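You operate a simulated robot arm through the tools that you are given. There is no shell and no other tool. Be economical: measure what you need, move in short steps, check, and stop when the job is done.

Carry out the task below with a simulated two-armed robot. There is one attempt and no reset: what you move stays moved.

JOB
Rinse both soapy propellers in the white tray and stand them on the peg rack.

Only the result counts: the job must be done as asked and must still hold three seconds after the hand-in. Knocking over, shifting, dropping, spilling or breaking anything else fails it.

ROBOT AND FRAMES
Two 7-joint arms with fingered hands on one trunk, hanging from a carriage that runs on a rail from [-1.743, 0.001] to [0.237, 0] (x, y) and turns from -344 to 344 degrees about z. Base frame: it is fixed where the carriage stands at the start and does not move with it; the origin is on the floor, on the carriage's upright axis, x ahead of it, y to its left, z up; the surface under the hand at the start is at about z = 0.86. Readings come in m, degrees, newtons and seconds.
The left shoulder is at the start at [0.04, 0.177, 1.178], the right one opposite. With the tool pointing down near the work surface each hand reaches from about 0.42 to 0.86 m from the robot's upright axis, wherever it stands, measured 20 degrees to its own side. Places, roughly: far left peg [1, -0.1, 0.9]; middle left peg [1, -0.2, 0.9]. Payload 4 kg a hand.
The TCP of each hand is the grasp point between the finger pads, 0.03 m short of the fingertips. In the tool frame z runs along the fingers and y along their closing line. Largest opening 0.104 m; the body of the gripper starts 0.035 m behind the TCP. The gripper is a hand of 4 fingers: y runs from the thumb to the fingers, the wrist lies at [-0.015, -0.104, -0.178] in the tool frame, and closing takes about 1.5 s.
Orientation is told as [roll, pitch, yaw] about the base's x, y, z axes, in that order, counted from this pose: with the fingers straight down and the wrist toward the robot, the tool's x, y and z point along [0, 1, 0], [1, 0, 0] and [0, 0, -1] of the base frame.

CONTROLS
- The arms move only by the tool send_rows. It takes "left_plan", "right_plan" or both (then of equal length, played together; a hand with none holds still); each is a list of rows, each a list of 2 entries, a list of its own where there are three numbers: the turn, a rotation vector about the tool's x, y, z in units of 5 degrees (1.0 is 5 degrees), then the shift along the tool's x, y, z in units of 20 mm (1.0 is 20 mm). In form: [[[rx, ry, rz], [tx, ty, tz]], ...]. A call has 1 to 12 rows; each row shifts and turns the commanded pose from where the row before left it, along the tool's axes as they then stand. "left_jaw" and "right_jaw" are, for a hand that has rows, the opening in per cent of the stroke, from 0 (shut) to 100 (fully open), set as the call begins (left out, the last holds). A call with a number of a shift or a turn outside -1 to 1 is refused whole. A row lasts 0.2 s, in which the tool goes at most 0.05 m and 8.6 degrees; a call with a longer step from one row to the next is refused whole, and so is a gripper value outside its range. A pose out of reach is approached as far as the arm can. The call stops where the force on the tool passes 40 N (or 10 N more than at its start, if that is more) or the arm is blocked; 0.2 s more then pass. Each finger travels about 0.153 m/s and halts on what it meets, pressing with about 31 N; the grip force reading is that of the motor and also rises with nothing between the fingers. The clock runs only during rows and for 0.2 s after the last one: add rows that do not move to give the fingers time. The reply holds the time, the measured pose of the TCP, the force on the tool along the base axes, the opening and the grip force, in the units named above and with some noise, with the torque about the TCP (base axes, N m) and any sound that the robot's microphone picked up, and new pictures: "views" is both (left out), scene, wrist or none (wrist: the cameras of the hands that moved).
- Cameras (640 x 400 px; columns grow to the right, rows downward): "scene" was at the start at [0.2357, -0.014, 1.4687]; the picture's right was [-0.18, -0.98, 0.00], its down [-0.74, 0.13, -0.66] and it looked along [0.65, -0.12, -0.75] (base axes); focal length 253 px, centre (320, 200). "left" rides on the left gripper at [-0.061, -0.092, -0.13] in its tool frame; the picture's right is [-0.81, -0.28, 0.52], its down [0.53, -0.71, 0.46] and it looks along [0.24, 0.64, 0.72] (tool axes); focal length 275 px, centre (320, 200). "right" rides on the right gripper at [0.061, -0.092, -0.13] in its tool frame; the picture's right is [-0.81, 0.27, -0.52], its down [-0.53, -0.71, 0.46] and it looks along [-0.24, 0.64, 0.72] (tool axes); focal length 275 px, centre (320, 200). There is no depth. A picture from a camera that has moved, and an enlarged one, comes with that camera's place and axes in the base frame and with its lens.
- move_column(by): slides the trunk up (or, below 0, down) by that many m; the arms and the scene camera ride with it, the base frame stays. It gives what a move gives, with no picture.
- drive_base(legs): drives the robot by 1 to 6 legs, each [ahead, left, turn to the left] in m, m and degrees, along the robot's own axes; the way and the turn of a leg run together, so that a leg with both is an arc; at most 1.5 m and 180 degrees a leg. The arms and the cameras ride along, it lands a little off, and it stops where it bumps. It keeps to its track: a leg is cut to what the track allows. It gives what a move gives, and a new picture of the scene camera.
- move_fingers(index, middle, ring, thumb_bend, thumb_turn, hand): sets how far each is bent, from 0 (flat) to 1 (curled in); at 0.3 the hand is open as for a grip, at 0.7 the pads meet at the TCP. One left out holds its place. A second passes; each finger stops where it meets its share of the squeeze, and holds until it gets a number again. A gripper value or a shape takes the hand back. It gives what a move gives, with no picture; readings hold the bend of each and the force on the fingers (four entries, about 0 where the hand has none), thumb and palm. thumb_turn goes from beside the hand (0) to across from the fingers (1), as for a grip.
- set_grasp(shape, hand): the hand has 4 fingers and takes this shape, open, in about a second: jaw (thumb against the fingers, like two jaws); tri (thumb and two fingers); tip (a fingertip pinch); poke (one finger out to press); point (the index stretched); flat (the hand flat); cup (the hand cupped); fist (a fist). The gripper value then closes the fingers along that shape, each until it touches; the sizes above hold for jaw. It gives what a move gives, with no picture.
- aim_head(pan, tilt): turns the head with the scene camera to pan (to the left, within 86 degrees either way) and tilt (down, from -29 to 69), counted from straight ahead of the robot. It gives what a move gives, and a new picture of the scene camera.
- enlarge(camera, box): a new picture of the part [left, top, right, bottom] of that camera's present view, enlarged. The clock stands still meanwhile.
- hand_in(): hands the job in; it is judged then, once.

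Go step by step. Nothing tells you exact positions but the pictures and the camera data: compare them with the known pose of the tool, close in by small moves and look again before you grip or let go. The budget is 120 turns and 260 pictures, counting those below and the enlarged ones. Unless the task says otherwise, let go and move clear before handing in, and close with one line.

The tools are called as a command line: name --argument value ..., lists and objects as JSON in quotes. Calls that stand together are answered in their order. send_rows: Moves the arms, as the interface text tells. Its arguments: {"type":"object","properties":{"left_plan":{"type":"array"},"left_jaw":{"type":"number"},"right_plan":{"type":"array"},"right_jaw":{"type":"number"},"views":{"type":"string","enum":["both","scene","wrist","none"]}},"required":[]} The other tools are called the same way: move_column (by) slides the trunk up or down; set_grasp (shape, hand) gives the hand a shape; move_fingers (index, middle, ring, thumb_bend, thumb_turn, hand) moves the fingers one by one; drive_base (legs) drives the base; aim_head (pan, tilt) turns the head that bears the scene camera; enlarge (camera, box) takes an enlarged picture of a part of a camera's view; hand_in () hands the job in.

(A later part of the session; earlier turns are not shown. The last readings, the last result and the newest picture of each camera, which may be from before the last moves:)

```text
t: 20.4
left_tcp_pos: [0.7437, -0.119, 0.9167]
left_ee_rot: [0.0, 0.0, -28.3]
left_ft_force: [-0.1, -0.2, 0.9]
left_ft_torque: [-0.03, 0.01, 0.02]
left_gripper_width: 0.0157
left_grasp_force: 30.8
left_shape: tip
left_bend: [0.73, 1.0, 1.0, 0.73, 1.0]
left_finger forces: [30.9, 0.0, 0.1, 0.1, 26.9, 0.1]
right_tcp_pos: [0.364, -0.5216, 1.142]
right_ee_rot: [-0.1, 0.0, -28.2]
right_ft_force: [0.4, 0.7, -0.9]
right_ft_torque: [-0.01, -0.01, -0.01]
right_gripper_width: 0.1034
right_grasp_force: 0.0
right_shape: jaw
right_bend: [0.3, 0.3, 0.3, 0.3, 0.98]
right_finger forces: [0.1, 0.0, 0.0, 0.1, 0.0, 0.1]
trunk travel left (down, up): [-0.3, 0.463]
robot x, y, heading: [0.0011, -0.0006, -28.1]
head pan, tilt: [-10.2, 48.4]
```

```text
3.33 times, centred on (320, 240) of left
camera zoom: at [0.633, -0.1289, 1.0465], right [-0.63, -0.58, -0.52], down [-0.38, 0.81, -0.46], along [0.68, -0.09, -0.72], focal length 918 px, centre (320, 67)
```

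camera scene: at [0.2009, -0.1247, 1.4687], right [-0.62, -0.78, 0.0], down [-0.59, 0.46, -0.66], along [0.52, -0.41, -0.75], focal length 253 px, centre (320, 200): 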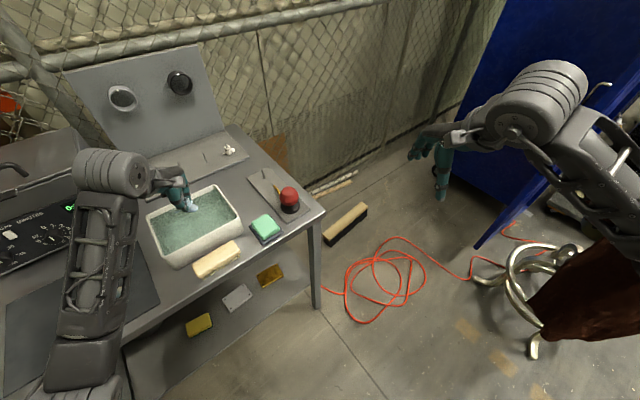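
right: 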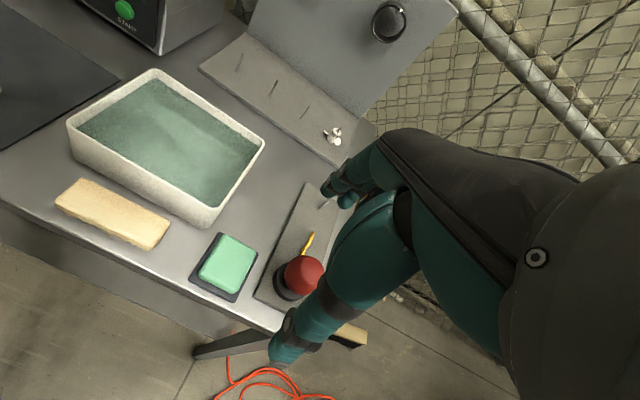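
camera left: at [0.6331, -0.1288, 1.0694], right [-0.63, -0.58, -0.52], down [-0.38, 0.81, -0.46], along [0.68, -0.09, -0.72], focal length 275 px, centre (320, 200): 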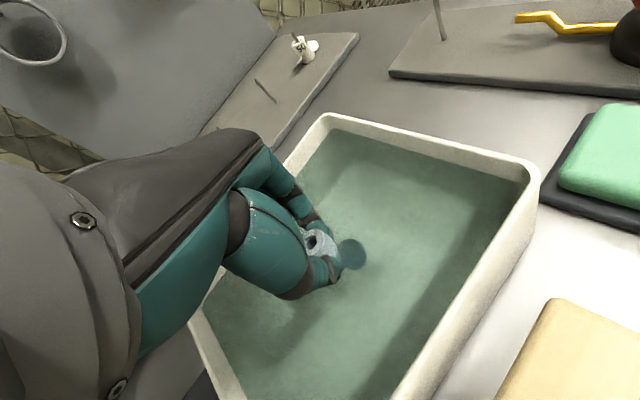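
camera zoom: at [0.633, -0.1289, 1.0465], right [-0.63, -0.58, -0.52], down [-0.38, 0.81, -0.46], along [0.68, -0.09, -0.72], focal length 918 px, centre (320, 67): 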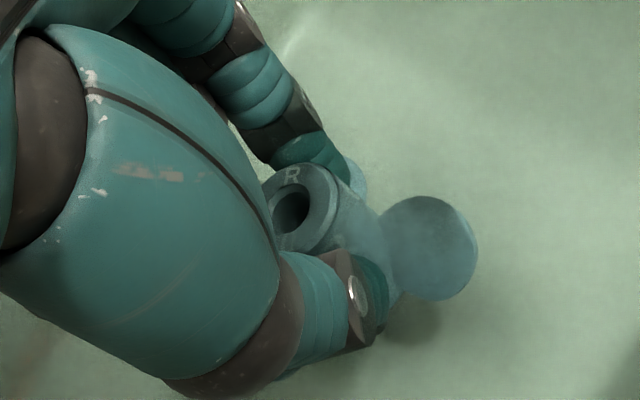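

The propeller is fully submerged without touching the bottom. Swishing it now.

send_rows --left_plan '[[[0, 0, 0], [0.9, 0, 0]], [[0, 0, 0], [-0.9, 0, 0]], [[0, 0, 0], [-0.9, 0, 0]], [[0, 0, 0], [0.9, 0, 0]], [[0, 0, 0], [0, 0.9, 0]], [[0, 0, 0], [0, -0.9, 0]], [[0, 0, 0], [0, -0.7, 0]], [[0, 0, 0], [0, 0.7, 0]], [[0, 0, 0], [0.9, 0, 0]], [[0, 0, 0], [-0.9, 0, 0]], [[0, 0, 0], [-0.9, 0, 0]], [[0, 0, 0], [0.9, 0, 0]]]' --views "none"

send_rows --left_plan '[[[0, 0, 0], [0.9, 0, 0]], [[0, 0, 0], [-0.9, 0, 0]], [[0, 0, 0], [-0.9, 0, 0]], [[0, 0, 0], [0.9, 0, 0]], [[0, 0, 0], [0, 0.9, 0]], [[0, 0, 0], [0, -0.9, 0]], [[0, 0, 0], [0, -0.7, 0]], [[0, 0, 0], [0, 0.7, 0]], [[0, 0, 0], [0.9, 0, 0]], [[0, 0, 0], [-0.9, 0, 0]], [[0, 0, 0], [-0.9, 0, 0]], [[0, 0, 0], [0.9, 0, 0]]]' --views "wrist"

send_rows --left_plan '[[[0, 0, 0], [0, 0, -0.5]], [[0, 0, 0], [0, 0, -0.9]], [[0, 0, 0], [0, 0, -0.9]], [[0, 0, 0], [0, 0, -0.9]], [[0, 0, 0], [0, 0, -0.9]], [[0, 0, 0], [0, 0, -0.9]], [[0, 0, 0], [0, 0, -0.9]], [[0, 0, 0], [0, 0, 0]], [[0, 0, 0], [0, 0, 0]]]' --views "wrist"

enlarge --camera "left" --box '[260, 195, 400, 295]'

```text
t: 23.0
left_tcp_pos: [0.7435, -0.1181, 0.9161]
left_ee_rot: [0.1, 0.0, -28.2]
left_ft_force: [0.9, 0.4, -0.1]
left_ft_torque: [0.02, 0.02, -0.02]
left_gripper_width: 0.0157
left_grasp_force: 31.2
left_shape: tip
left_bend: [0.73, 1.0, 1.0, 0.73, 1.0]
left_finger forces: [30.9, 0.0, 0.1, 0.0, 26.9, 0.0]
right_tcp_pos: [0.3643, -0.5219, 1.1433]
right_ee_rot: [0.0, 0.0, -28.2]
right_ft_force: [1.0, 0.4, 0.5]
right_ft_torque: [-0.02, 0.0, 0.02]
right_gripper_width: 0.1039
right_grasp_force: 0.0
right_shape: jaw
right_bend: [0.3, 0.3, 0.3, 0.3, 0.98]
right_finger forces: [0.2, 0.1, 0.0, 0.0, 0.1, 0.0]
trunk travel left (down, up): [-0.3, 0.463]
robot x, y, heading: [0.0006, 0.0001, -28.3]
head pan, tilt: [-10.2, 48.4]
```

```text
t: 25.6
left_tcp_pos: [0.743, -0.1174, 0.9172]
left_ee_rot: [0.0, 0.0, -28.3]
left_ft_force: [-0.7, -0.4, 0.8]
left_ft_torque: [0.02, 0.01, 0.05]
left_gripper_width: 0.0158
left_grasp_force: 31.5
left_shape: tip
left_bend: [0.73, 1.0, 1.0, 0.73, 1.0]
left_finger forces: [31.0, 0.0, 0.0, 0.0, 27.0, 0.0]
right_tcp_pos: [0.3642, -0.5224, 1.1431]
right_ee_rot: [0.0, 0.0, -28.2]
right_ft_force: [0.1, 1.0, 0.0]
right_ft_torque: [0.0, -0.03, -0.03]
right_gripper_width: 0.1038
right_grasp_force: 0.0
right_shape: jaw
right_bend: [0.3, 0.3, 0.3, 0.3, 0.98]
right_finger forces: [0.0, 0.0, 0.0, 0.0, 0.1, 0.0]
trunk travel left (down, up): [-0.3, 0.463]
robot x, y, heading: [-0.0023, 0.0022, -28.3]
head pan, tilt: [-10.2, 48.4]
camera left: at [0.633, -0.128, 1.0468], right [-0.63, -0.58, -0.52], down [-0.38, 0.81, -0.46], along [0.68, -0.09, -0.72], focal length 275 px, centre (320, 200)
```

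left: 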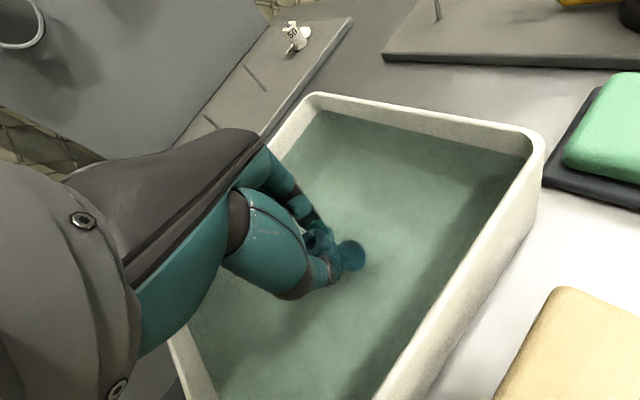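

```text
t: 27.6
left_tcp_pos: [0.7427, -0.1179, 1.0344]
left_ee_rot: [0.0, 0.0, -28.2]
left_ft_force: [0.2, -0.2, -0.6]
left_ft_torque: [-0.01, 0.02, 0.01]
left_gripper_width: 0.0161
left_grasp_force: 31.1
left_shape: tip
left_bend: [0.73, 1.0, 1.0, 0.73, 1.0]
left_finger forces: [31.2, 0.0, 0.0, 0.0, 26.9, 0.1]
right_tcp_pos: [0.3634, -0.5217, 1.1425]
right_ee_rot: [0.0, 0.0, -28.3]
right_ft_force: [-0.1, 0.2, 0.8]
right_ft_torque: [0.0, 0.01, 0.04]
right_gripper_width: 0.1038
right_grasp_force: 0.0
right_shape: jaw
right_bend: [0.3, 0.3, 0.3, 0.3, 0.98]
right_finger forces: [0.0, 0.0, 0.1, 0.1, 0.1, 0.0]
trunk travel left (down, up): [-0.3, 0.463]
robot x, y, heading: [-0.0044, -0.0003, -28.2]
head pan, tilt: [-10.2, 48.4]
camera left: at [0.6326, -0.1284, 1.1645], right [-0.63, -0.58, -0.52], down [-0.38, 0.81, -0.46], along [0.68, -0.09, -0.72], focal length 275 px, centre (320, 200)
```

left: 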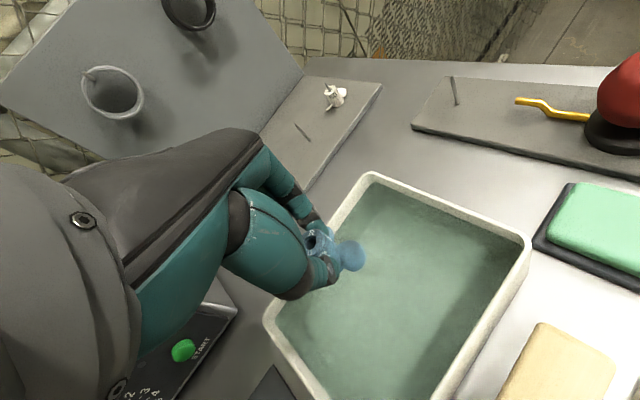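

```text
4.00 times, centred on (330, 245) of left
camera zoom: at [0.6326, -0.1284, 1.1645], right [-0.63, -0.58, -0.52], down [-0.38, 0.81, -0.46], along [0.68, -0.09, -0.72], focal length 1101 px, centre (280, 20)
```

zoom: 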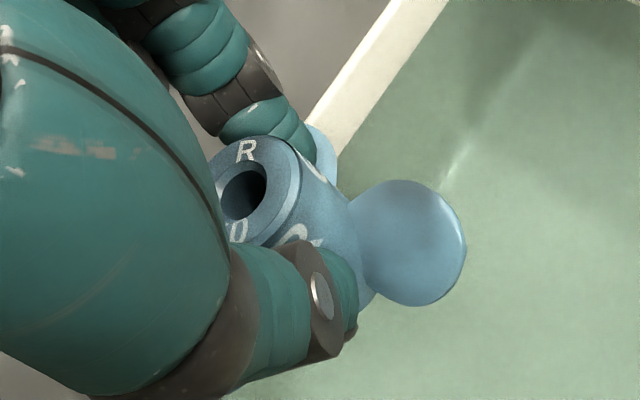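

The film has come off and the propeller is now clean blue. Next I'll drive the carriage about 0.19 m along +x toward the rack.

drive_base --legs '[[0.168, 0.089, 0]]'

enlarge --camera "left" --box '[0, 0, 640, 400]'

```text
t: 29.2
left_tcp_pos: [0.9337, -0.1184, 1.036]
left_ee_rot: [0.0, -0.1, -28.3]
left_ft_force: [0.1, -0.1, -0.5]
left_ft_torque: [0.02, -0.01, -0.01]
left_gripper_width: 0.0158
left_grasp_force: 30.7
left_shape: tip
left_bend: [0.73, 1.0, 1.0, 0.73, 1.0]
left_finger forces: [31.1, 0.1, 0.1, 0.1, 26.9, 0.0]
right_tcp_pos: [0.5535, -0.5229, 1.1427]
right_ee_rot: [0.0, 0.0, -28.3]
right_ft_force: [-0.3, 0.1, -0.1]
right_ft_torque: [0.03, -0.03, 0.02]
right_gripper_width: 0.1038
right_grasp_force: 0.0
right_shape: jaw
right_bend: [0.3, 0.3, 0.3, 0.3, 0.98]
right_finger forces: [0.0, 0.1, 0.1, 0.0, 0.0, 0.0]
trunk travel left (down, up): [-0.3, 0.463]
robot x, y, heading: [0.1909, -0.0009, -28.3]
head pan, tilt: [-10.2, 48.4]
camera scene: at [0.3905, -0.1249, 1.4688], right [-0.62, -0.78, 0.0], down [-0.58, 0.47, -0.66], along [0.52, -0.41, -0.75], focal length 253 px, centre (320, 200)
```

scene: 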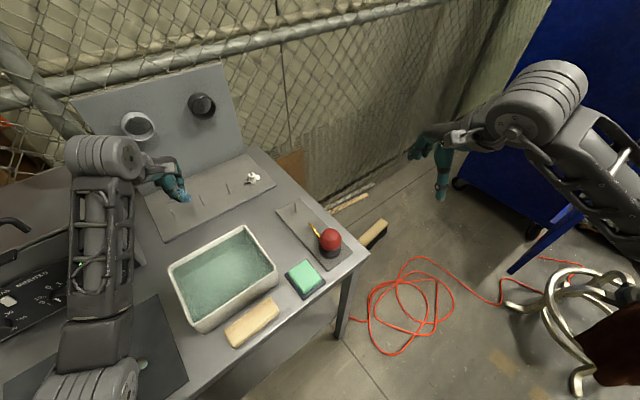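

```text
1.00 times, centred on (320, 200) of left (not enlarged: the box is as wide or as high as the picture)
camera zoom: at [0.8221, -0.1293, 1.1645], right [-0.63, -0.58, -0.52], down [-0.38, 0.81, -0.46], along [0.68, -0.09, -0.72], focal length 275 px, centre (320, 200)
```

zoom: 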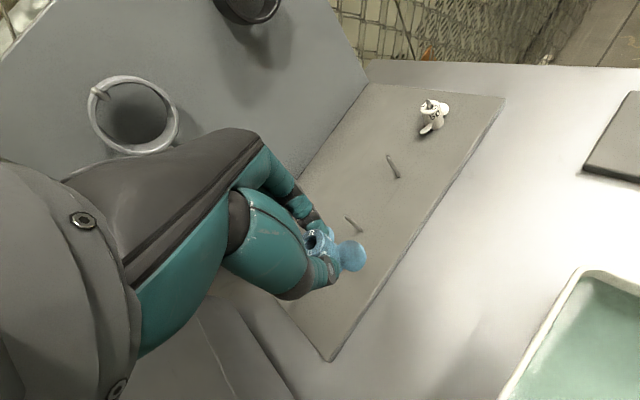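

Peg 2 is at (1.005, −0.158) in both tip and base. Now I need the bore's exact position and tilt relative to the hand, so I'll zoom both cameras.

enlarge --camera "scene" --box '[165, 175, 213, 214]'

enlarge --camera "left" --box '[290, 215, 380, 285]'

```text
10.26 times, centred on (189, 194) of scene
camera zoom: at [0.3905, -0.1249, 1.4688], right [-0.62, -0.78, 0.0], down [-0.58, 0.47, -0.66], along [0.52, -0.41, -0.75], focal length 2595 px, centre (1664, 256)
```

zoom: 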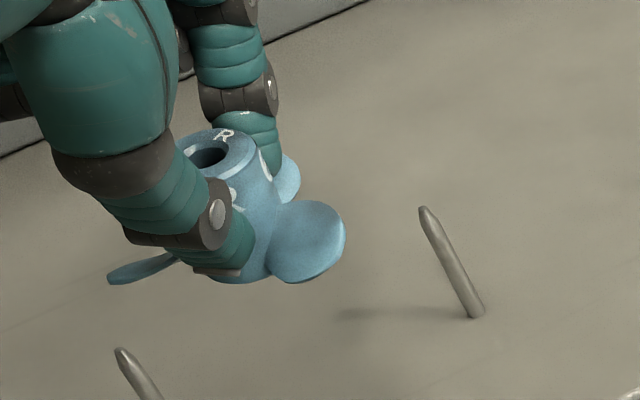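

```text
5.71 times, centred on (335, 250) of left
camera zoom: at [0.8221, -0.1293, 1.1645], right [-0.63, -0.58, -0.52], down [-0.38, 0.81, -0.46], along [0.68, -0.09, -0.72], focal length 1573 px, centre (234, -86)
```

zoom: 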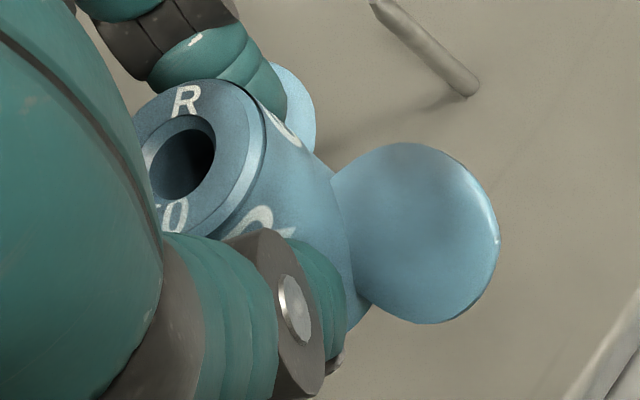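

The bore top is at (+0.010, −0.001, −0.019) from the TCP, with the hub bottom leaning about 12° toward +y. I'll move toward peg 2 and level the hub with a −12° turn about base x, staying high.

send_rows --left_plan '[[[0, 0, 0], [-0.025, 0.88, 0]], [[0, 0, 0], [-0.025, 0.88, 0]], [[0, 0, 0], [-0.025, 0.88, 0]], [[0, 0, 0], [-0.025, 0.87, 0]], [[-0.38, -0.7, 0], [0, 0, 0]], [[-0.38, -0.7, 0], [0, 0, 0]], [[-0.38, -0.7, 0], [0, 0, 0]], [[0, 0, 0], [0, 0, 0]]]' --views "none"

enlarge --camera "left" --box '[290, 200, 402, 270]'

enlarge --camera "scene" --box '[180, 160, 228, 199]'

```text
t: 31.0
left_tcp_pos: [0.9933, -0.1541, 1.0344]
left_ee_rot: [-10.6, -5.6, -27.7]
left_ft_force: [-0.9, 0.0, -0.6]
left_ft_torque: [0.05, 0.0, 0.01]
left_gripper_width: 0.0159
left_grasp_force: 30.9
left_shape: tip
left_bend: [0.73, 1.0, 1.0, 0.73, 1.0]
left_finger forces: [31.3, 0.0, 0.0, 0.0, 27.0, 0.0]
right_tcp_pos: [0.5532, -0.523, 1.1438]
right_ee_rot: [0.0, 0.0, -28.3]
right_ft_force: [-0.1, 0.0, 1.6]
right_ft_torque: [0.02, 0.01, 0.0]
right_gripper_width: 0.1036
right_grasp_force: 0.0
right_shape: jaw
right_bend: [0.3, 0.3, 0.3, 0.3, 0.98]
right_finger forces: [0.1, 0.1, 0.1, 0.0, 0.0, 0.0]
trunk travel left (down, up): [-0.3, 0.463]
robot x, y, heading: [0.193, 0.002, -28.2]
head pan, tilt: [-10.2, 48.4]
```

```text
5.71 times, centred on (346, 235) of left
camera zoom: at [0.8823, -0.1371, 1.1633], right [-0.63, -0.68, -0.39], down [-0.38, 0.69, -0.61], along [0.68, -0.24, -0.69], focal length 1573 px, centre (171, 0)
```

zoom: 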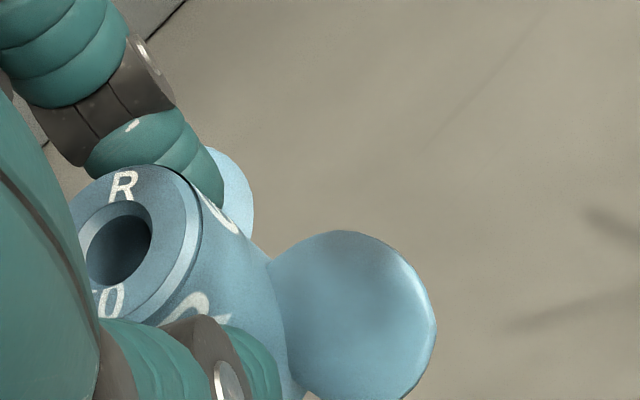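

```text
10.26 times, centred on (204, 180) of scene
camera zoom: at [0.3902, -0.125, 1.4688], right [-0.62, -0.78, 0.0], down [-0.58, 0.47, -0.66], along [0.52, -0.41, -0.75], focal length 2595 px, centre (1510, 410)
```

zoom: 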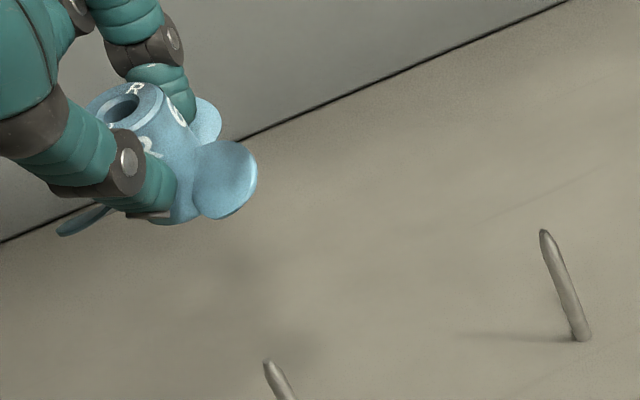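

The hub is now nearly upright, with its bore at about (1.002, −0.158). I'll lower it to just above the peg tip with a +2 mm x correction and re-measure.

send_rows --left_plan '[[[0, 0, 0], [0.1375, -0.046, 0.673]], [[0, 0, 0], [0.1375, -0.046, 0.673]], [[0, 0, 0], [0.1375, -0.046, 0.673]], [[0, 0, 0], [0.1375, -0.046, 0.673]], [[0, 0, 0], [0, 0, 0]]]' --views "none"

enlarge --camera "left" --box '[290, 200, 402, 270]'

enlarge --camera "scene" --box '[176, 170, 224, 209]'

enlarge --camera "scene" --box '[100, 80, 280, 240]'

```text
t: 32.2
left_tcp_pos: [0.9945, -0.1547, 0.9789]
left_ee_rot: [-10.5, -5.8, -27.9]
left_ft_force: [0.2, -0.4, -0.3]
left_ft_torque: [0.05, 0.02, -0.01]
left_gripper_width: 0.0157
left_grasp_force: 30.8
left_shape: tip
left_bend: [0.73, 1.0, 1.0, 0.73, 1.0]
left_finger forces: [31.3, 0.0, 0.0, 0.0, 27.0, 0.0]
right_tcp_pos: [0.5526, -0.5232, 1.1419]
right_ee_rot: [-0.1, 0.0, -28.3]
right_ft_force: [-0.6, -0.4, -0.4]
right_ft_torque: [0.01, 0.03, 0.01]
right_gripper_width: 0.1036
right_grasp_force: 0.1
right_shape: jaw
right_bend: [0.3, 0.3, 0.3, 0.3, 0.98]
right_finger forces: [0.0, 0.1, 0.0, 0.1, 0.0, 0.0]
trunk travel left (down, up): [-0.3, 0.463]
robot x, y, heading: [0.1859, 0.0, -28.2]
head pan, tilt: [-10.2, 48.4]
```

```text
5.71 times, centred on (346, 235) of left
camera zoom: at [0.8842, -0.137, 1.1076], right [-0.63, -0.68, -0.39], down [-0.38, 0.7, -0.61], along [0.68, -0.24, -0.69], focal length 1573 px, centre (171, 0)
```

zoom: 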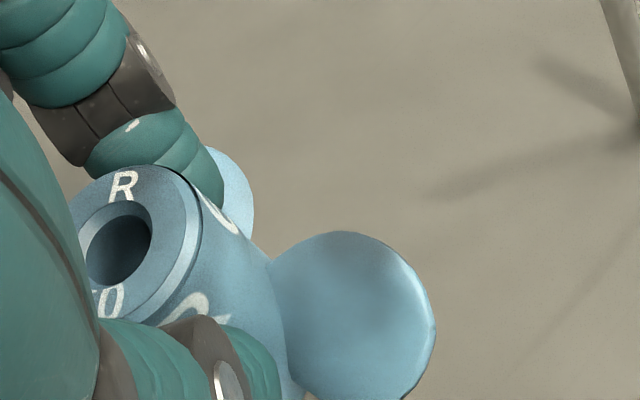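

```text
10.26 times, centred on (200, 190) of scene
camera zoom: at [0.3901, -0.1249, 1.4688], right [-0.62, -0.78, 0.0], down [-0.58, 0.47, -0.66], along [0.52, -0.41, -0.75], focal length 2595 px, centre (1551, 308)
```

zoom: 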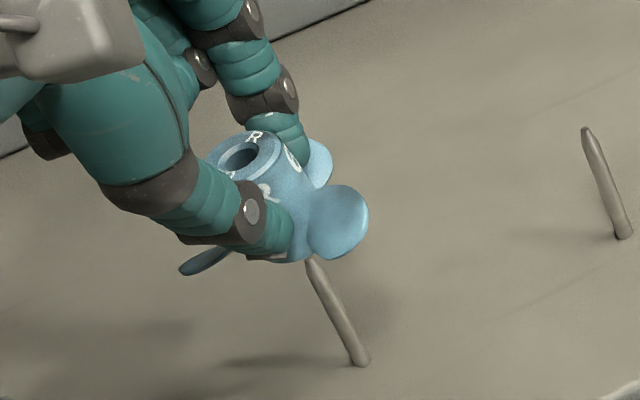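

```text
2.50 times, centred on (190, 160) of scene
camera zoom: at [0.3901, -0.1249, 1.4688], right [-0.62, -0.78, 0.0], down [-0.58, 0.47, -0.66], along [0.52, -0.41, -0.75], focal length 633 px, centre (645, 300)
```

zoom: 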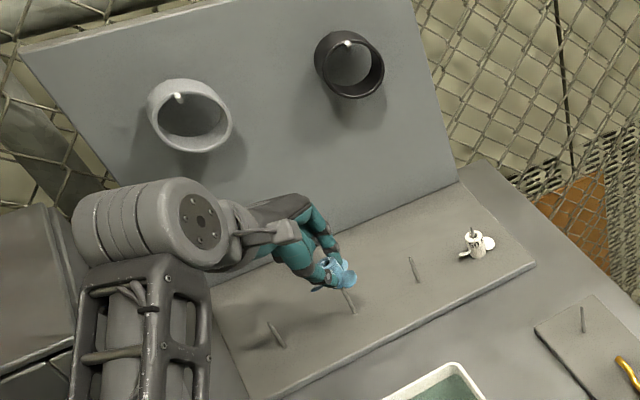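

From the scene camera the hub bottom looks a few mm off the peg, but the depth is ambiguous. I'll yaw the right hand so its camera gives a second view from the side.

send_rows --right_plan '[[[0, 0, -1], [0, 0, 0]], [[0, 0, -1], [0, 0, 0]], [[0, 0, -1], [0, 0, 0]], [[0, 0, -1], [0, 0, 0]], [[0, 0, -1], [0, 0, 0]], [[0, 0, -1], [0, 0, 0]], [[0, 0, -1], [0, 0, 0]], [[0, 0, -1], [0, 0, 0]], [[0, 0, -1], [0, 0, 0]], [[0, 0, -1], [0, 0, 0]], [[0, 0, -1], [0, 0, 0]], [[0, 0, -1], [0, 0, 0]]]' --views "wrist"

```text
t: 34.8
left_tcp_pos: [0.9949, -0.1539, 0.978]
left_ee_rot: [-10.5, -5.8, -27.9]
left_ft_force: [-0.2, -0.3, 0.2]
left_ft_torque: [-0.01, -0.01, -0.01]
left_gripper_width: 0.0158
left_grasp_force: 30.8
left_shape: tip
left_bend: [0.73, 1.0, 1.0, 0.73, 1.0]
left_finger forces: [31.2, 0.1, 0.0, 0.1, 27.0, 0.0]
right_tcp_pos: [0.552, -0.5217, 1.1428]
right_ee_rot: [0.0, 0.1, 1.4]
right_ft_force: [0.1, -1.3, -0.7]
right_ft_torque: [-0.01, -0.01, -0.01]
right_gripper_width: 0.1037
right_grasp_force: 0.1
right_shape: jaw
right_bend: [0.3, 0.3, 0.3, 0.3, 0.98]
right_finger forces: [0.0, 0.0, 0.2, 0.1, 0.0, 0.1]
right hand out of reach, approached as far as the arm can: row 7, 8, 9, 10, 11, 12
trunk travel left (down, up): [-0.3, 0.463]
robot x, y, heading: [0.1897, 0.0015, -28.3]
head pan, tilt: [-10.2, 48.4]
camera right: at [0.4607, -0.4644, 1.2724], right [0.3, -0.8, 0.52], down [-0.7, -0.55, -0.46], along [0.65, -0.23, -0.72], focal length 275 px, centre (320, 200)
```

right: 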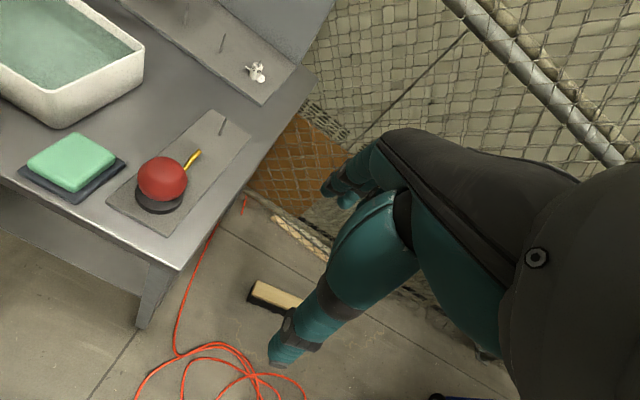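

send_rows --right_plan '[[[-1, 0, 0], [0, 0, 0]], [[-1, 0, 0], [0, 0, 0]], [[-1, 0, 0], [0, 0, 0]], [[-1, 0, 0], [0, 0, 0]], [[-1, 0, 0], [0, 0, 0]], [[0, 0, 0], [0, 0, 0]]]' --views "wrist"

```text
t: 36.2
left_tcp_pos: [0.9955, -0.1541, 0.98]
left_ee_rot: [-10.5, -5.7, -27.9]
left_ft_force: [0.0, 0.7, 0.2]
left_ft_torque: [-0.01, 0.02, 0.03]
left_gripper_width: 0.0153
left_grasp_force: 31.2
left_shape: tip
left_bend: [0.73, 1.0, 1.0, 0.73, 1.0]
left_finger forces: [31.2, 0.0, 0.0, 0.1, 27.0, 0.0]
right_tcp_pos: [0.5534, -0.5232, 1.1425]
right_ee_rot: [0.0, -25.1, 1.5]
right_ft_force: [0.2, 0.0, 0.3]
right_ft_torque: [0.03, 0.0, 0.01]
right_gripper_width: 0.1039
right_grasp_force: 0.0
right_shape: jaw
right_bend: [0.3, 0.3, 0.3, 0.3, 0.98]
right_finger forces: [0.0, 0.1, 0.0, 0.0, 0.1, 0.0]
trunk travel left (down, up): [-0.3, 0.463]
robot x, y, heading: [0.1902, 0.0019, -28.5]
head pan, tilt: [-10.2, 48.4]
camera right: at [0.4145, -0.4657, 1.2217], right [0.05, -0.81, 0.59], down [-0.44, -0.55, -0.71], along [0.9, -0.22, -0.38], focal length 275 px, centre (320, 200)
```

right: 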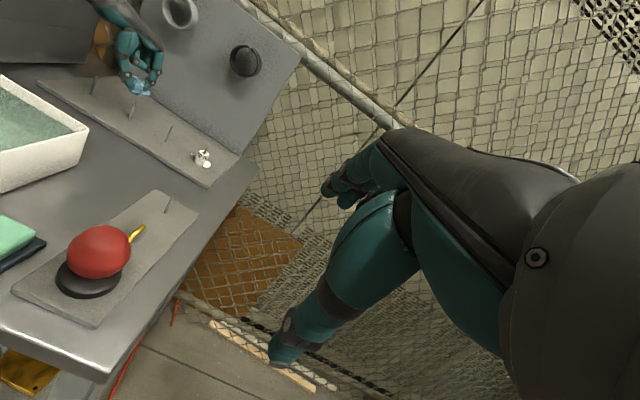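

Good: the prop and pegs are in the right camera's view. Zooming in.

enlarge --camera "right" --box '[108, 62, 172, 122]'

```text
6.67 times, centred on (140, 92) of right
camera zoom: at [0.4145, -0.4657, 1.2217], right [0.05, -0.81, 0.59], down [-0.44, -0.55, -0.71], along [0.9, -0.22, -0.38], focal length 1835 px, centre (1520, 920)
```

zoom: 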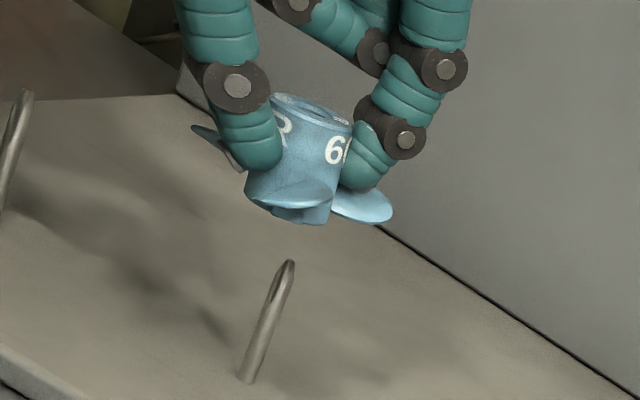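

Two-view solution suggests the hub needs about +5 mm x and −3 mm y, but it's noisy. I'll bring the right camera closer for a sharper measurement.

send_rows --right_plan '[[[0, 0, 0], [0.4, 0.9, 0.42]], [[0, 0, 0], [0.4, 0.9, 0.42]], [[0, 0, 0], [0.4, 0.9, 0.42]], [[0, 0, 0], [0.4, 0.9, 0.42]], [[0, 0, 0], [0.4, 0.9, 0.42]], [[0, 0, 0], [0.4, 0.9, 0.42]], [[0, 0, 0], [0.4, 0.9, 0.42]], [[0, 0, 0], [0.4, 0.9, 0.42]], [[0, 0, 0], [0.4, 0.9, 0.42]], [[0, 0, -1], [0.4, 0.9, 0.42]], [[0, 0, -1], [0, 0, 0]], [[0, 0, -1], [0, 0, 0]]]' --views "wrist"

```text
t: 38.8
left_tcp_pos: [0.9942, -0.1559, 0.9788]
left_ee_rot: [-10.4, -5.6, -27.8]
left_ft_force: [0.1, 0.4, 0.2]
left_ft_torque: [-0.01, 0.0, -0.01]
left_gripper_width: 0.0159
left_grasp_force: 31.6
left_shape: tip
left_bend: [0.73, 1.0, 1.0, 0.73, 1.0]
left_finger forces: [31.1, 0.0, 0.1, 0.1, 27.0, 0.0]
right_tcp_pos: [0.7336, -0.4313, 1.1507]
right_ee_rot: [-7.7, -25.1, 14.4]
right_ft_force: [-1.0, 1.1, -0.5]
right_ft_torque: [0.01, -0.02, 0.0]
right_gripper_width: 0.1038
right_grasp_force: 0.2
right_shape: jaw
right_bend: [0.3, 0.3, 0.3, 0.3, 0.98]
right_finger forces: [0.1, 0.1, 0.1, 0.0, 0.0, 0.1]
right hand out of reach, approached as far as the arm can: row 12
trunk travel left (down, up): [-0.3, 0.463]
robot x, y, heading: [0.1898, -0.0011, -28.4]
head pan, tilt: [-10.2, 48.4]
camera right: at [0.5853, -0.3899, 1.2214], right [0.17, -0.71, 0.68], down [-0.32, -0.69, -0.65], along [0.93, -0.11, -0.35], focal length 275 px, centre (320, 200)
```

right: 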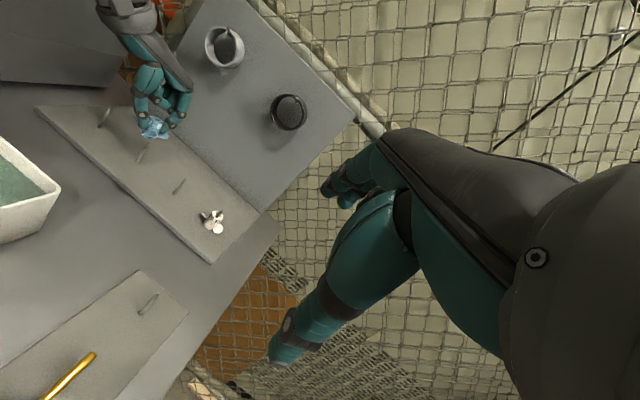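

enlarge --camera "right" --box '[122, 104, 190, 166]'

enlarge --camera "scene" --box '[180, 176, 222, 208]'

```text
6.45 times, centred on (156, 135) of right
camera zoom: at [0.5853, -0.3899, 1.2214], right [0.17, -0.71, 0.68], down [-0.32, -0.69, -0.65], along [0.93, -0.11, -0.35], focal length 1776 px, centre (1378, 619)
```

zoom: 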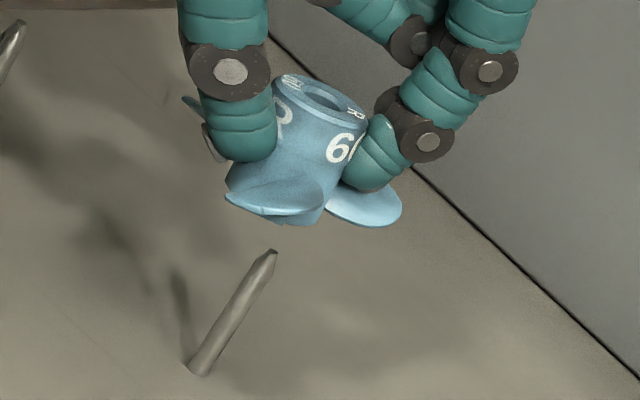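

```text
12.50 times, centred on (201, 192) of scene
camera zoom: at [0.39, -0.1249, 1.4686], right [-0.62, -0.78, 0.0], down [-0.58, 0.47, -0.66], along [0.52, -0.41, -0.75], focal length 3163 px, centre (1808, 300)
```

zoom: 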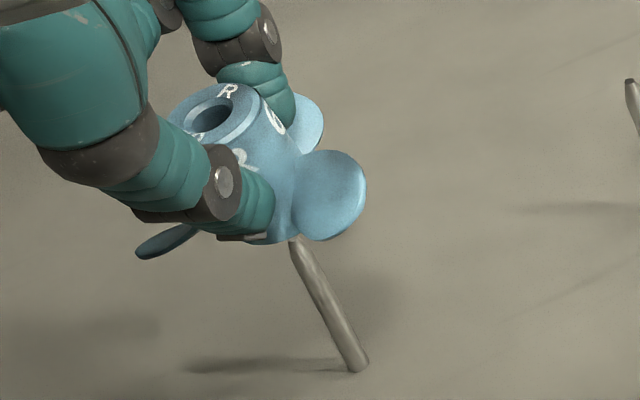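

The combined views say the hub bottom must move about (+5.5, −3.5) mm, and the hub leans about 4–5° toward −x. Applying the correction while staying above the tip.

send_rows --left_plan '[[[0, 0, 0], [0.053, 0.46, 0.0]], [[0.689, -0.371, -0.166], [0, 0, 0]], [[0, 0, 0], [0, 0, 0]]]' --views "none"

enlarge --camera "right" --box '[122, 104, 190, 166]'

enlarge --camera "scene" --box '[180, 176, 222, 208]'

```text
t: 39.6
left_tcp_pos: [1.0045, -0.1583, 0.9799]
left_ee_rot: [-12.3, -2.1, -27.7]
left_ft_force: [-0.3, 0.2, -0.6]
left_ft_torque: [-0.01, -0.03, -0.02]
left_gripper_width: 0.0161
left_grasp_force: 30.7
left_shape: tip
left_bend: [0.73, 1.0, 1.0, 0.73, 1.0]
left_finger forces: [31.1, 0.0, 0.0, 0.0, 26.9, 0.1]
right_tcp_pos: [0.7335, -0.4309, 1.1516]
right_ee_rot: [-7.7, -25.1, 14.4]
right_ft_force: [-0.2, 0.3, 1.1]
right_ft_torque: [-0.01, -0.02, -0.06]
right_gripper_width: 0.1037
right_grasp_force: 0.0
right_shape: jaw
right_bend: [0.3, 0.3, 0.3, 0.3, 0.98]
right_finger forces: [0.0, 0.1, 0.1, 0.0, 0.1, 0.0]
trunk travel left (down, up): [-0.3, 0.463]
robot x, y, heading: [0.1892, -0.0009, -28.5]
head pan, tilt: [-10.2, 48.4]
```

```text
6.45 times, centred on (156, 135) of right
camera zoom: at [0.5853, -0.3896, 1.2216], right [0.17, -0.71, 0.68], down [-0.32, -0.69, -0.65], along [0.93, -0.11, -0.35], focal length 1776 px, centre (1378, 619)
```

zoom: 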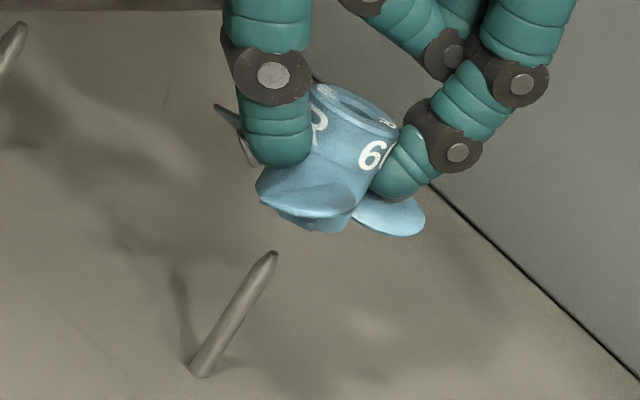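

```text
12.50 times, centred on (201, 192) of scene
camera zoom: at [0.3899, -0.1249, 1.4687], right [-0.62, -0.78, 0.0], down [-0.58, 0.47, -0.66], along [0.52, -0.41, -0.75], focal length 3163 px, centre (1808, 300)
```

zoom: 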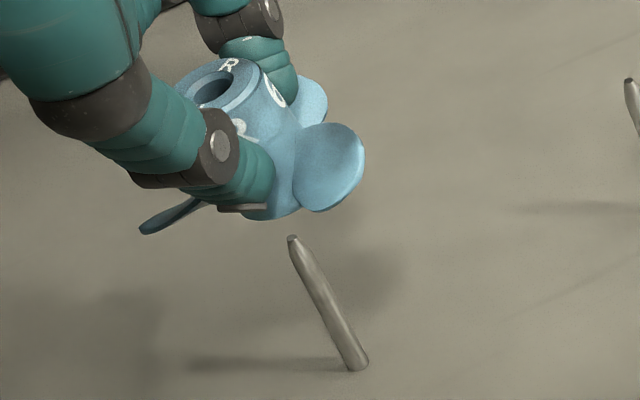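

Both views now show the hub axis on the peg line. Descending straight down 3 cm in small steps.

send_rows --left_plan '[[[0, 0, 0], [0.065, -0.011, 0.293]], [[0, 0, 0], [0.065, -0.011, 0.293]], [[0, 0, 0], [0.065, -0.011, 0.293]], [[0, 0, 0], [0.065, -0.011, 0.293]], [[0, 0, 0], [0.065, -0.011, 0.293]], [[0, 0, 0], [0, 0, 0]]]' --views "none"

enlarge --camera "right" --box '[122, 104, 190, 166]'

enlarge --camera "scene" --box '[180, 176, 222, 208]'

```text
t: 41.0
left_tcp_pos: [1.0056, -0.159, 0.9547]
left_ee_rot: [-12.4, -2.6, -27.7]
left_ft_force: [-4.9, -0.5, 21.8]
left_ft_torque: [-0.02, 0.06, -0.06]
left_gripper_width: 0.0169
left_grasp_force: 30.7
left_shape: tip
left_bend: [0.73, 1.0, 1.0, 0.73, 1.0]
left_finger forces: [42.3, 0.1, 0.0, 0.0, 35.2, 0.1]
right_tcp_pos: [0.7348, -0.4307, 1.1528]
right_ee_rot: [-7.7, -25.2, 14.3]
right_ft_force: [-0.4, 0.3, -0.4]
right_ft_torque: [-0.01, 0.02, 0.0]
right_gripper_width: 0.1036
right_grasp_force: 0.1
right_shape: jaw
right_bend: [0.3, 0.3, 0.3, 0.3, 0.98]
right_finger forces: [0.0, 0.0, 0.0, 0.1, 0.1, 0.0]
trunk travel left (down, up): [-0.3, 0.463]
robot x, y, heading: [0.188, -0.0018, -28.2]
head pan, tilt: [-10.2, 48.4]
```

```text
6.45 times, centred on (156, 135) of right
camera zoom: at [0.5865, -0.39, 1.2226], right [0.17, -0.71, 0.68], down [-0.32, -0.69, -0.65], along [0.93, -0.11, -0.35], focal length 1776 px, centre (1378, 619)
```

zoom: 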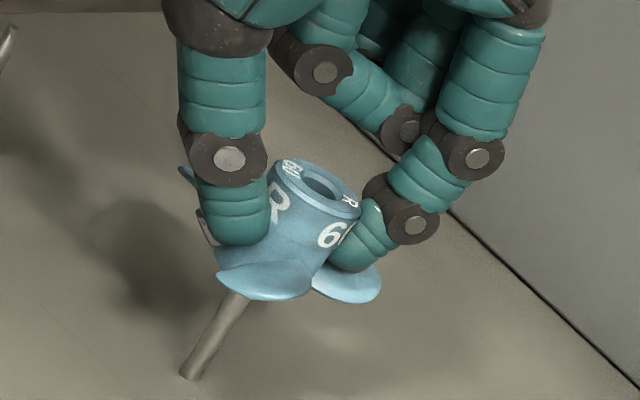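

```text
12.50 times, centred on (201, 192) of scene
camera zoom: at [0.3909, -0.1252, 1.4693], right [-0.62, -0.78, 0.0], down [-0.58, 0.47, -0.67], along [0.52, -0.41, -0.75], focal length 3163 px, centre (1808, 300)
```

zoom: 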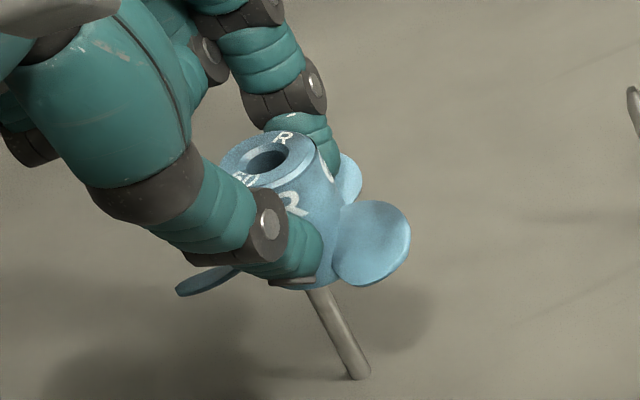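

Contact of 22 N with the hub bottom right at the peg tip, so it is catching on the rim, not in the bore. Backing off 8 mm to re-measure.

send_rows --left_plan '[[[0, 0, 0], [-0.065, 0.011, -0.293]], [[0, 0, 0], [-0.065, 0.011, -0.293]], [[0, 0, 0], [0, 0, 0]]]' --views "none"

enlarge --camera "right" --box '[128, 112, 180, 162]'

enlarge --camera "scene" --box '[184, 180, 220, 208]'

enlarge --camera "left" --box '[290, 200, 402, 270]'

```text
t: 41.8
left_tcp_pos: [1.0028, -0.1563, 0.9601]
left_ee_rot: [-12.2, -1.9, -27.6]
left_ft_force: [-0.2, 0.3, -0.2]
left_ft_torque: [0.02, -0.02, 0.0]
left_gripper_width: 0.017
left_grasp_force: 31.2
left_shape: tip
left_bend: [0.73, 1.0, 1.0, 0.74, 1.0]
left_finger forces: [33.0, 0.0, 0.2, 0.0, 28.3, 0.1]
right_tcp_pos: [0.7333, -0.4309, 1.1524]
right_ee_rot: [-7.7, -25.2, 14.4]
right_ft_force: [-0.3, -0.4, -0.5]
right_ft_torque: [-0.03, -0.01, 0.02]
right_gripper_width: 0.1038
right_grasp_force: 0.0
right_shape: jaw
right_bend: [0.3, 0.3, 0.3, 0.3, 0.98]
right_finger forces: [0.0, 0.0, 0.0, 0.0, 0.1, 0.0]
trunk travel left (down, up): [-0.3, 0.463]
robot x, y, heading: [0.1855, -0.0024, -28.4]
head pan, tilt: [-10.2, 48.4]
```

```text
8.00 times, centred on (154, 137) of right
camera zoom: at [0.5857, -0.3893, 1.2216], right [0.17, -0.71, 0.68], down [-0.32, -0.69, -0.65], along [0.93, -0.11, -0.35], focal length 2202 px, centre (1648, 704)
```

zoom: 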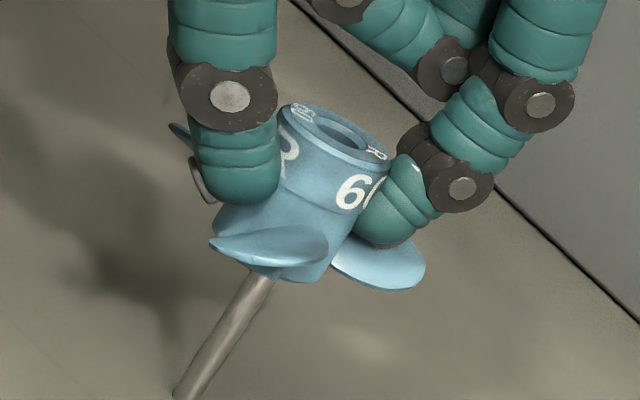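

```text
14.29 times, centred on (202, 194) of scene
camera zoom: at [0.3902, -0.1247, 1.4686], right [-0.62, -0.78, 0.0], down [-0.58, 0.47, -0.66], along [0.52, -0.41, -0.75], focal length 3615 px, centre (2006, 286)
```

zoom: 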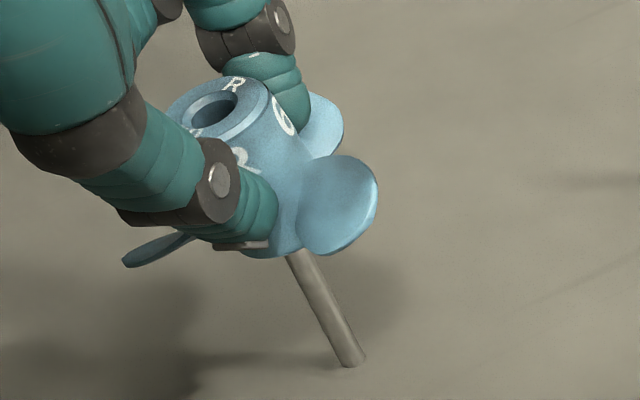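

```text
5.71 times, centred on (346, 235) of left
camera zoom: at [0.9027, -0.1395, 1.0969], right [-0.65, -0.68, -0.34], down [-0.42, 0.7, -0.58], along [0.63, -0.24, -0.74], focal length 1573 px, centre (171, 0)
```

zoom: 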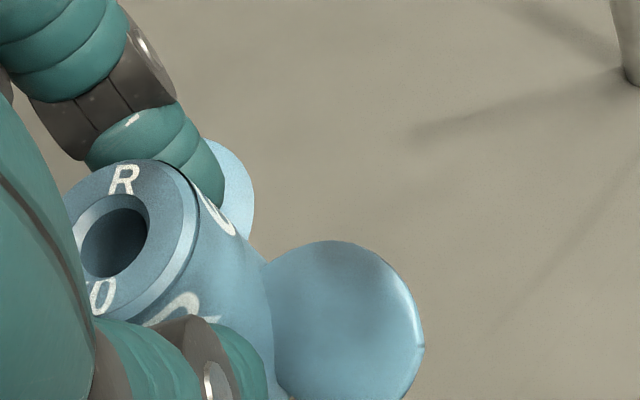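

Triangulating with all three cameras gives the peg at (1.016, −0.159) with its tip at z≈0.911; the rack is lower than I assumed. The hub top is at (1.0137, −0.159), so I'll shift +2.5 mm in x and descend gently.

send_rows --left_plan '[[[0, 0, 0], [0.0575, 0.11, -0.009]], [[0, 0, 0], [0.054, -0.009, 0.244]], [[0, 0, 0], [0.054, -0.009, 0.244]], [[0, 0, 0], [0.054, -0.009, 0.244]], [[0, 0, 0], [0, 0, 0]]]' --views "none"

enlarge --camera "right" --box '[128, 112, 180, 162]'

enlarge --camera "scene" --box '[184, 180, 220, 208]'

```text
t: 43.0
left_tcp_pos: [1.0064, -0.1593, 0.9469]
left_ee_rot: [-12.4, -2.1, -27.6]
left_ft_force: [0.0, -0.4, 0.1]
left_ft_torque: [0.02, -0.01, 0.01]
left_gripper_width: 0.0171
left_grasp_force: 31.2
left_shape: tip
left_bend: [0.73, 1.0, 1.0, 0.74, 1.0]
left_finger forces: [29.3, 0.0, 0.0, 0.0, 27.4, 0.0]
right_tcp_pos: [0.7332, -0.4309, 1.1523]
right_ee_rot: [-7.7, -25.1, 14.4]
right_ft_force: [-0.3, 0.5, -0.5]
right_ft_torque: [0.01, 0.01, 0.0]
right_gripper_width: 0.1038
right_grasp_force: 0.1
right_shape: jaw
right_bend: [0.3, 0.3, 0.3, 0.3, 0.98]
right_finger forces: [0.1, 0.1, 0.1, 0.0, 0.0, 0.0]
trunk travel left (down, up): [-0.3, 0.463]
robot x, y, heading: [0.1897, -0.0013, -28.1]
head pan, tilt: [-10.2, 48.4]
```

```text
8.00 times, centred on (154, 137) of right
camera zoom: at [0.5856, -0.3896, 1.2217], right [0.17, -0.71, 0.68], down [-0.32, -0.69, -0.65], along [0.93, -0.11, -0.35], focal length 2202 px, centre (1648, 704)
```

zoom: 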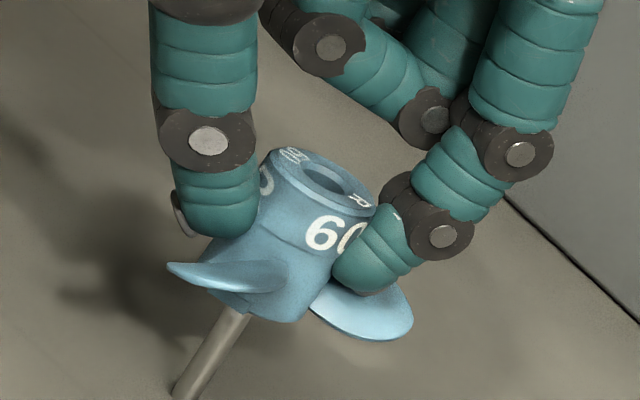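

```text
14.29 times, centred on (202, 194) of scene
camera zoom: at [0.3901, -0.1249, 1.4687], right [-0.62, -0.78, 0.0], down [-0.58, 0.47, -0.66], along [0.52, -0.41, -0.75], focal length 3615 px, centre (2006, 286)
```

zoom: 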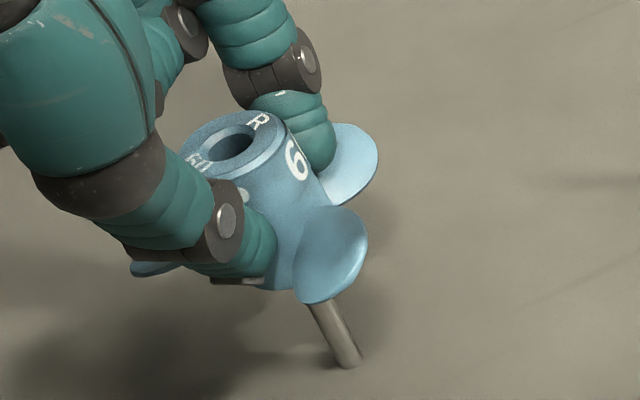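

The hub is now on the peg line with no contact force and lower than the tip, so the peg is in the bore. Continuing down.

send_rows --left_plan '[[[0, 0, 0], [0.054, -0.009, 0.244]], [[0, 0, 0], [0.054, -0.009, 0.244]], [[0, 0, 0], [0.054, -0.009, 0.244]], [[0, 0, 0], [0.054, -0.009, 0.244]], [[0, 0, 0], [0, 0, 0]]]' --views "none"

enlarge --camera "right" --box '[128, 112, 180, 162]'

enlarge --camera "scene" --box '[184, 180, 220, 208]'

```text
t: 44.2
left_tcp_pos: [1.0061, -0.1617, 0.9302]
left_ee_rot: [-12.6, -2.6, -27.7]
left_ft_force: [-2.2, -10.3, 12.2]
left_ft_torque: [0.0, 0.02, 0.0]
left_gripper_width: 0.0094
left_grasp_force: 31.0
left_shape: tip
left_bend: [0.76, 1.0, 1.0, 0.76, 1.0]
left_finger forces: [49.8, 0.1, 0.1, 0.0, 39.1, 0.0]
right_tcp_pos: [0.7342, -0.4335, 1.1535]
right_ee_rot: [-7.9, -25.3, 14.3]
right_ft_force: [0.2, -0.7, 0.2]
right_ft_torque: [0.01, -0.01, 0.05]
right_gripper_width: 0.1038
right_grasp_force: 0.1
right_shape: jaw
right_bend: [0.3, 0.3, 0.3, 0.3, 0.98]
right_finger forces: [0.1, 0.1, 0.0, 0.0, 0.1, 0.1]
trunk travel left (down, up): [-0.3, 0.463]
robot x, y, heading: [0.1909, -0.0011, -28.1]
head pan, tilt: [-10.2, 48.4]
```

```text
8.00 times, centred on (154, 137) of right
camera zoom: at [0.5863, -0.3913, 1.2228], right [0.17, -0.71, 0.68], down [-0.32, -0.69, -0.65], along [0.93, -0.11, -0.35], focal length 2202 px, centre (1648, 704)
```

zoom: 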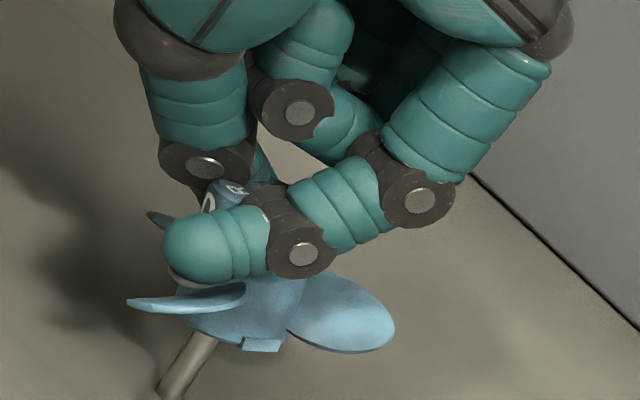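

```text
14.29 times, centred on (202, 194) of scene
camera zoom: at [0.3907, -0.1262, 1.4693], right [-0.62, -0.78, 0.0], down [-0.58, 0.46, -0.67], along [0.52, -0.41, -0.75], focal length 3615 px, centre (2006, 286)
```

zoom: 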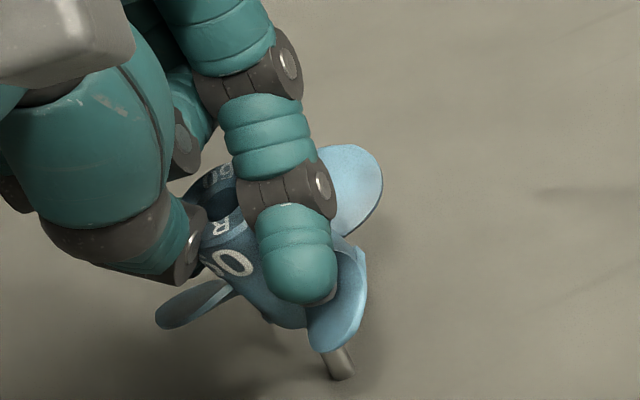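

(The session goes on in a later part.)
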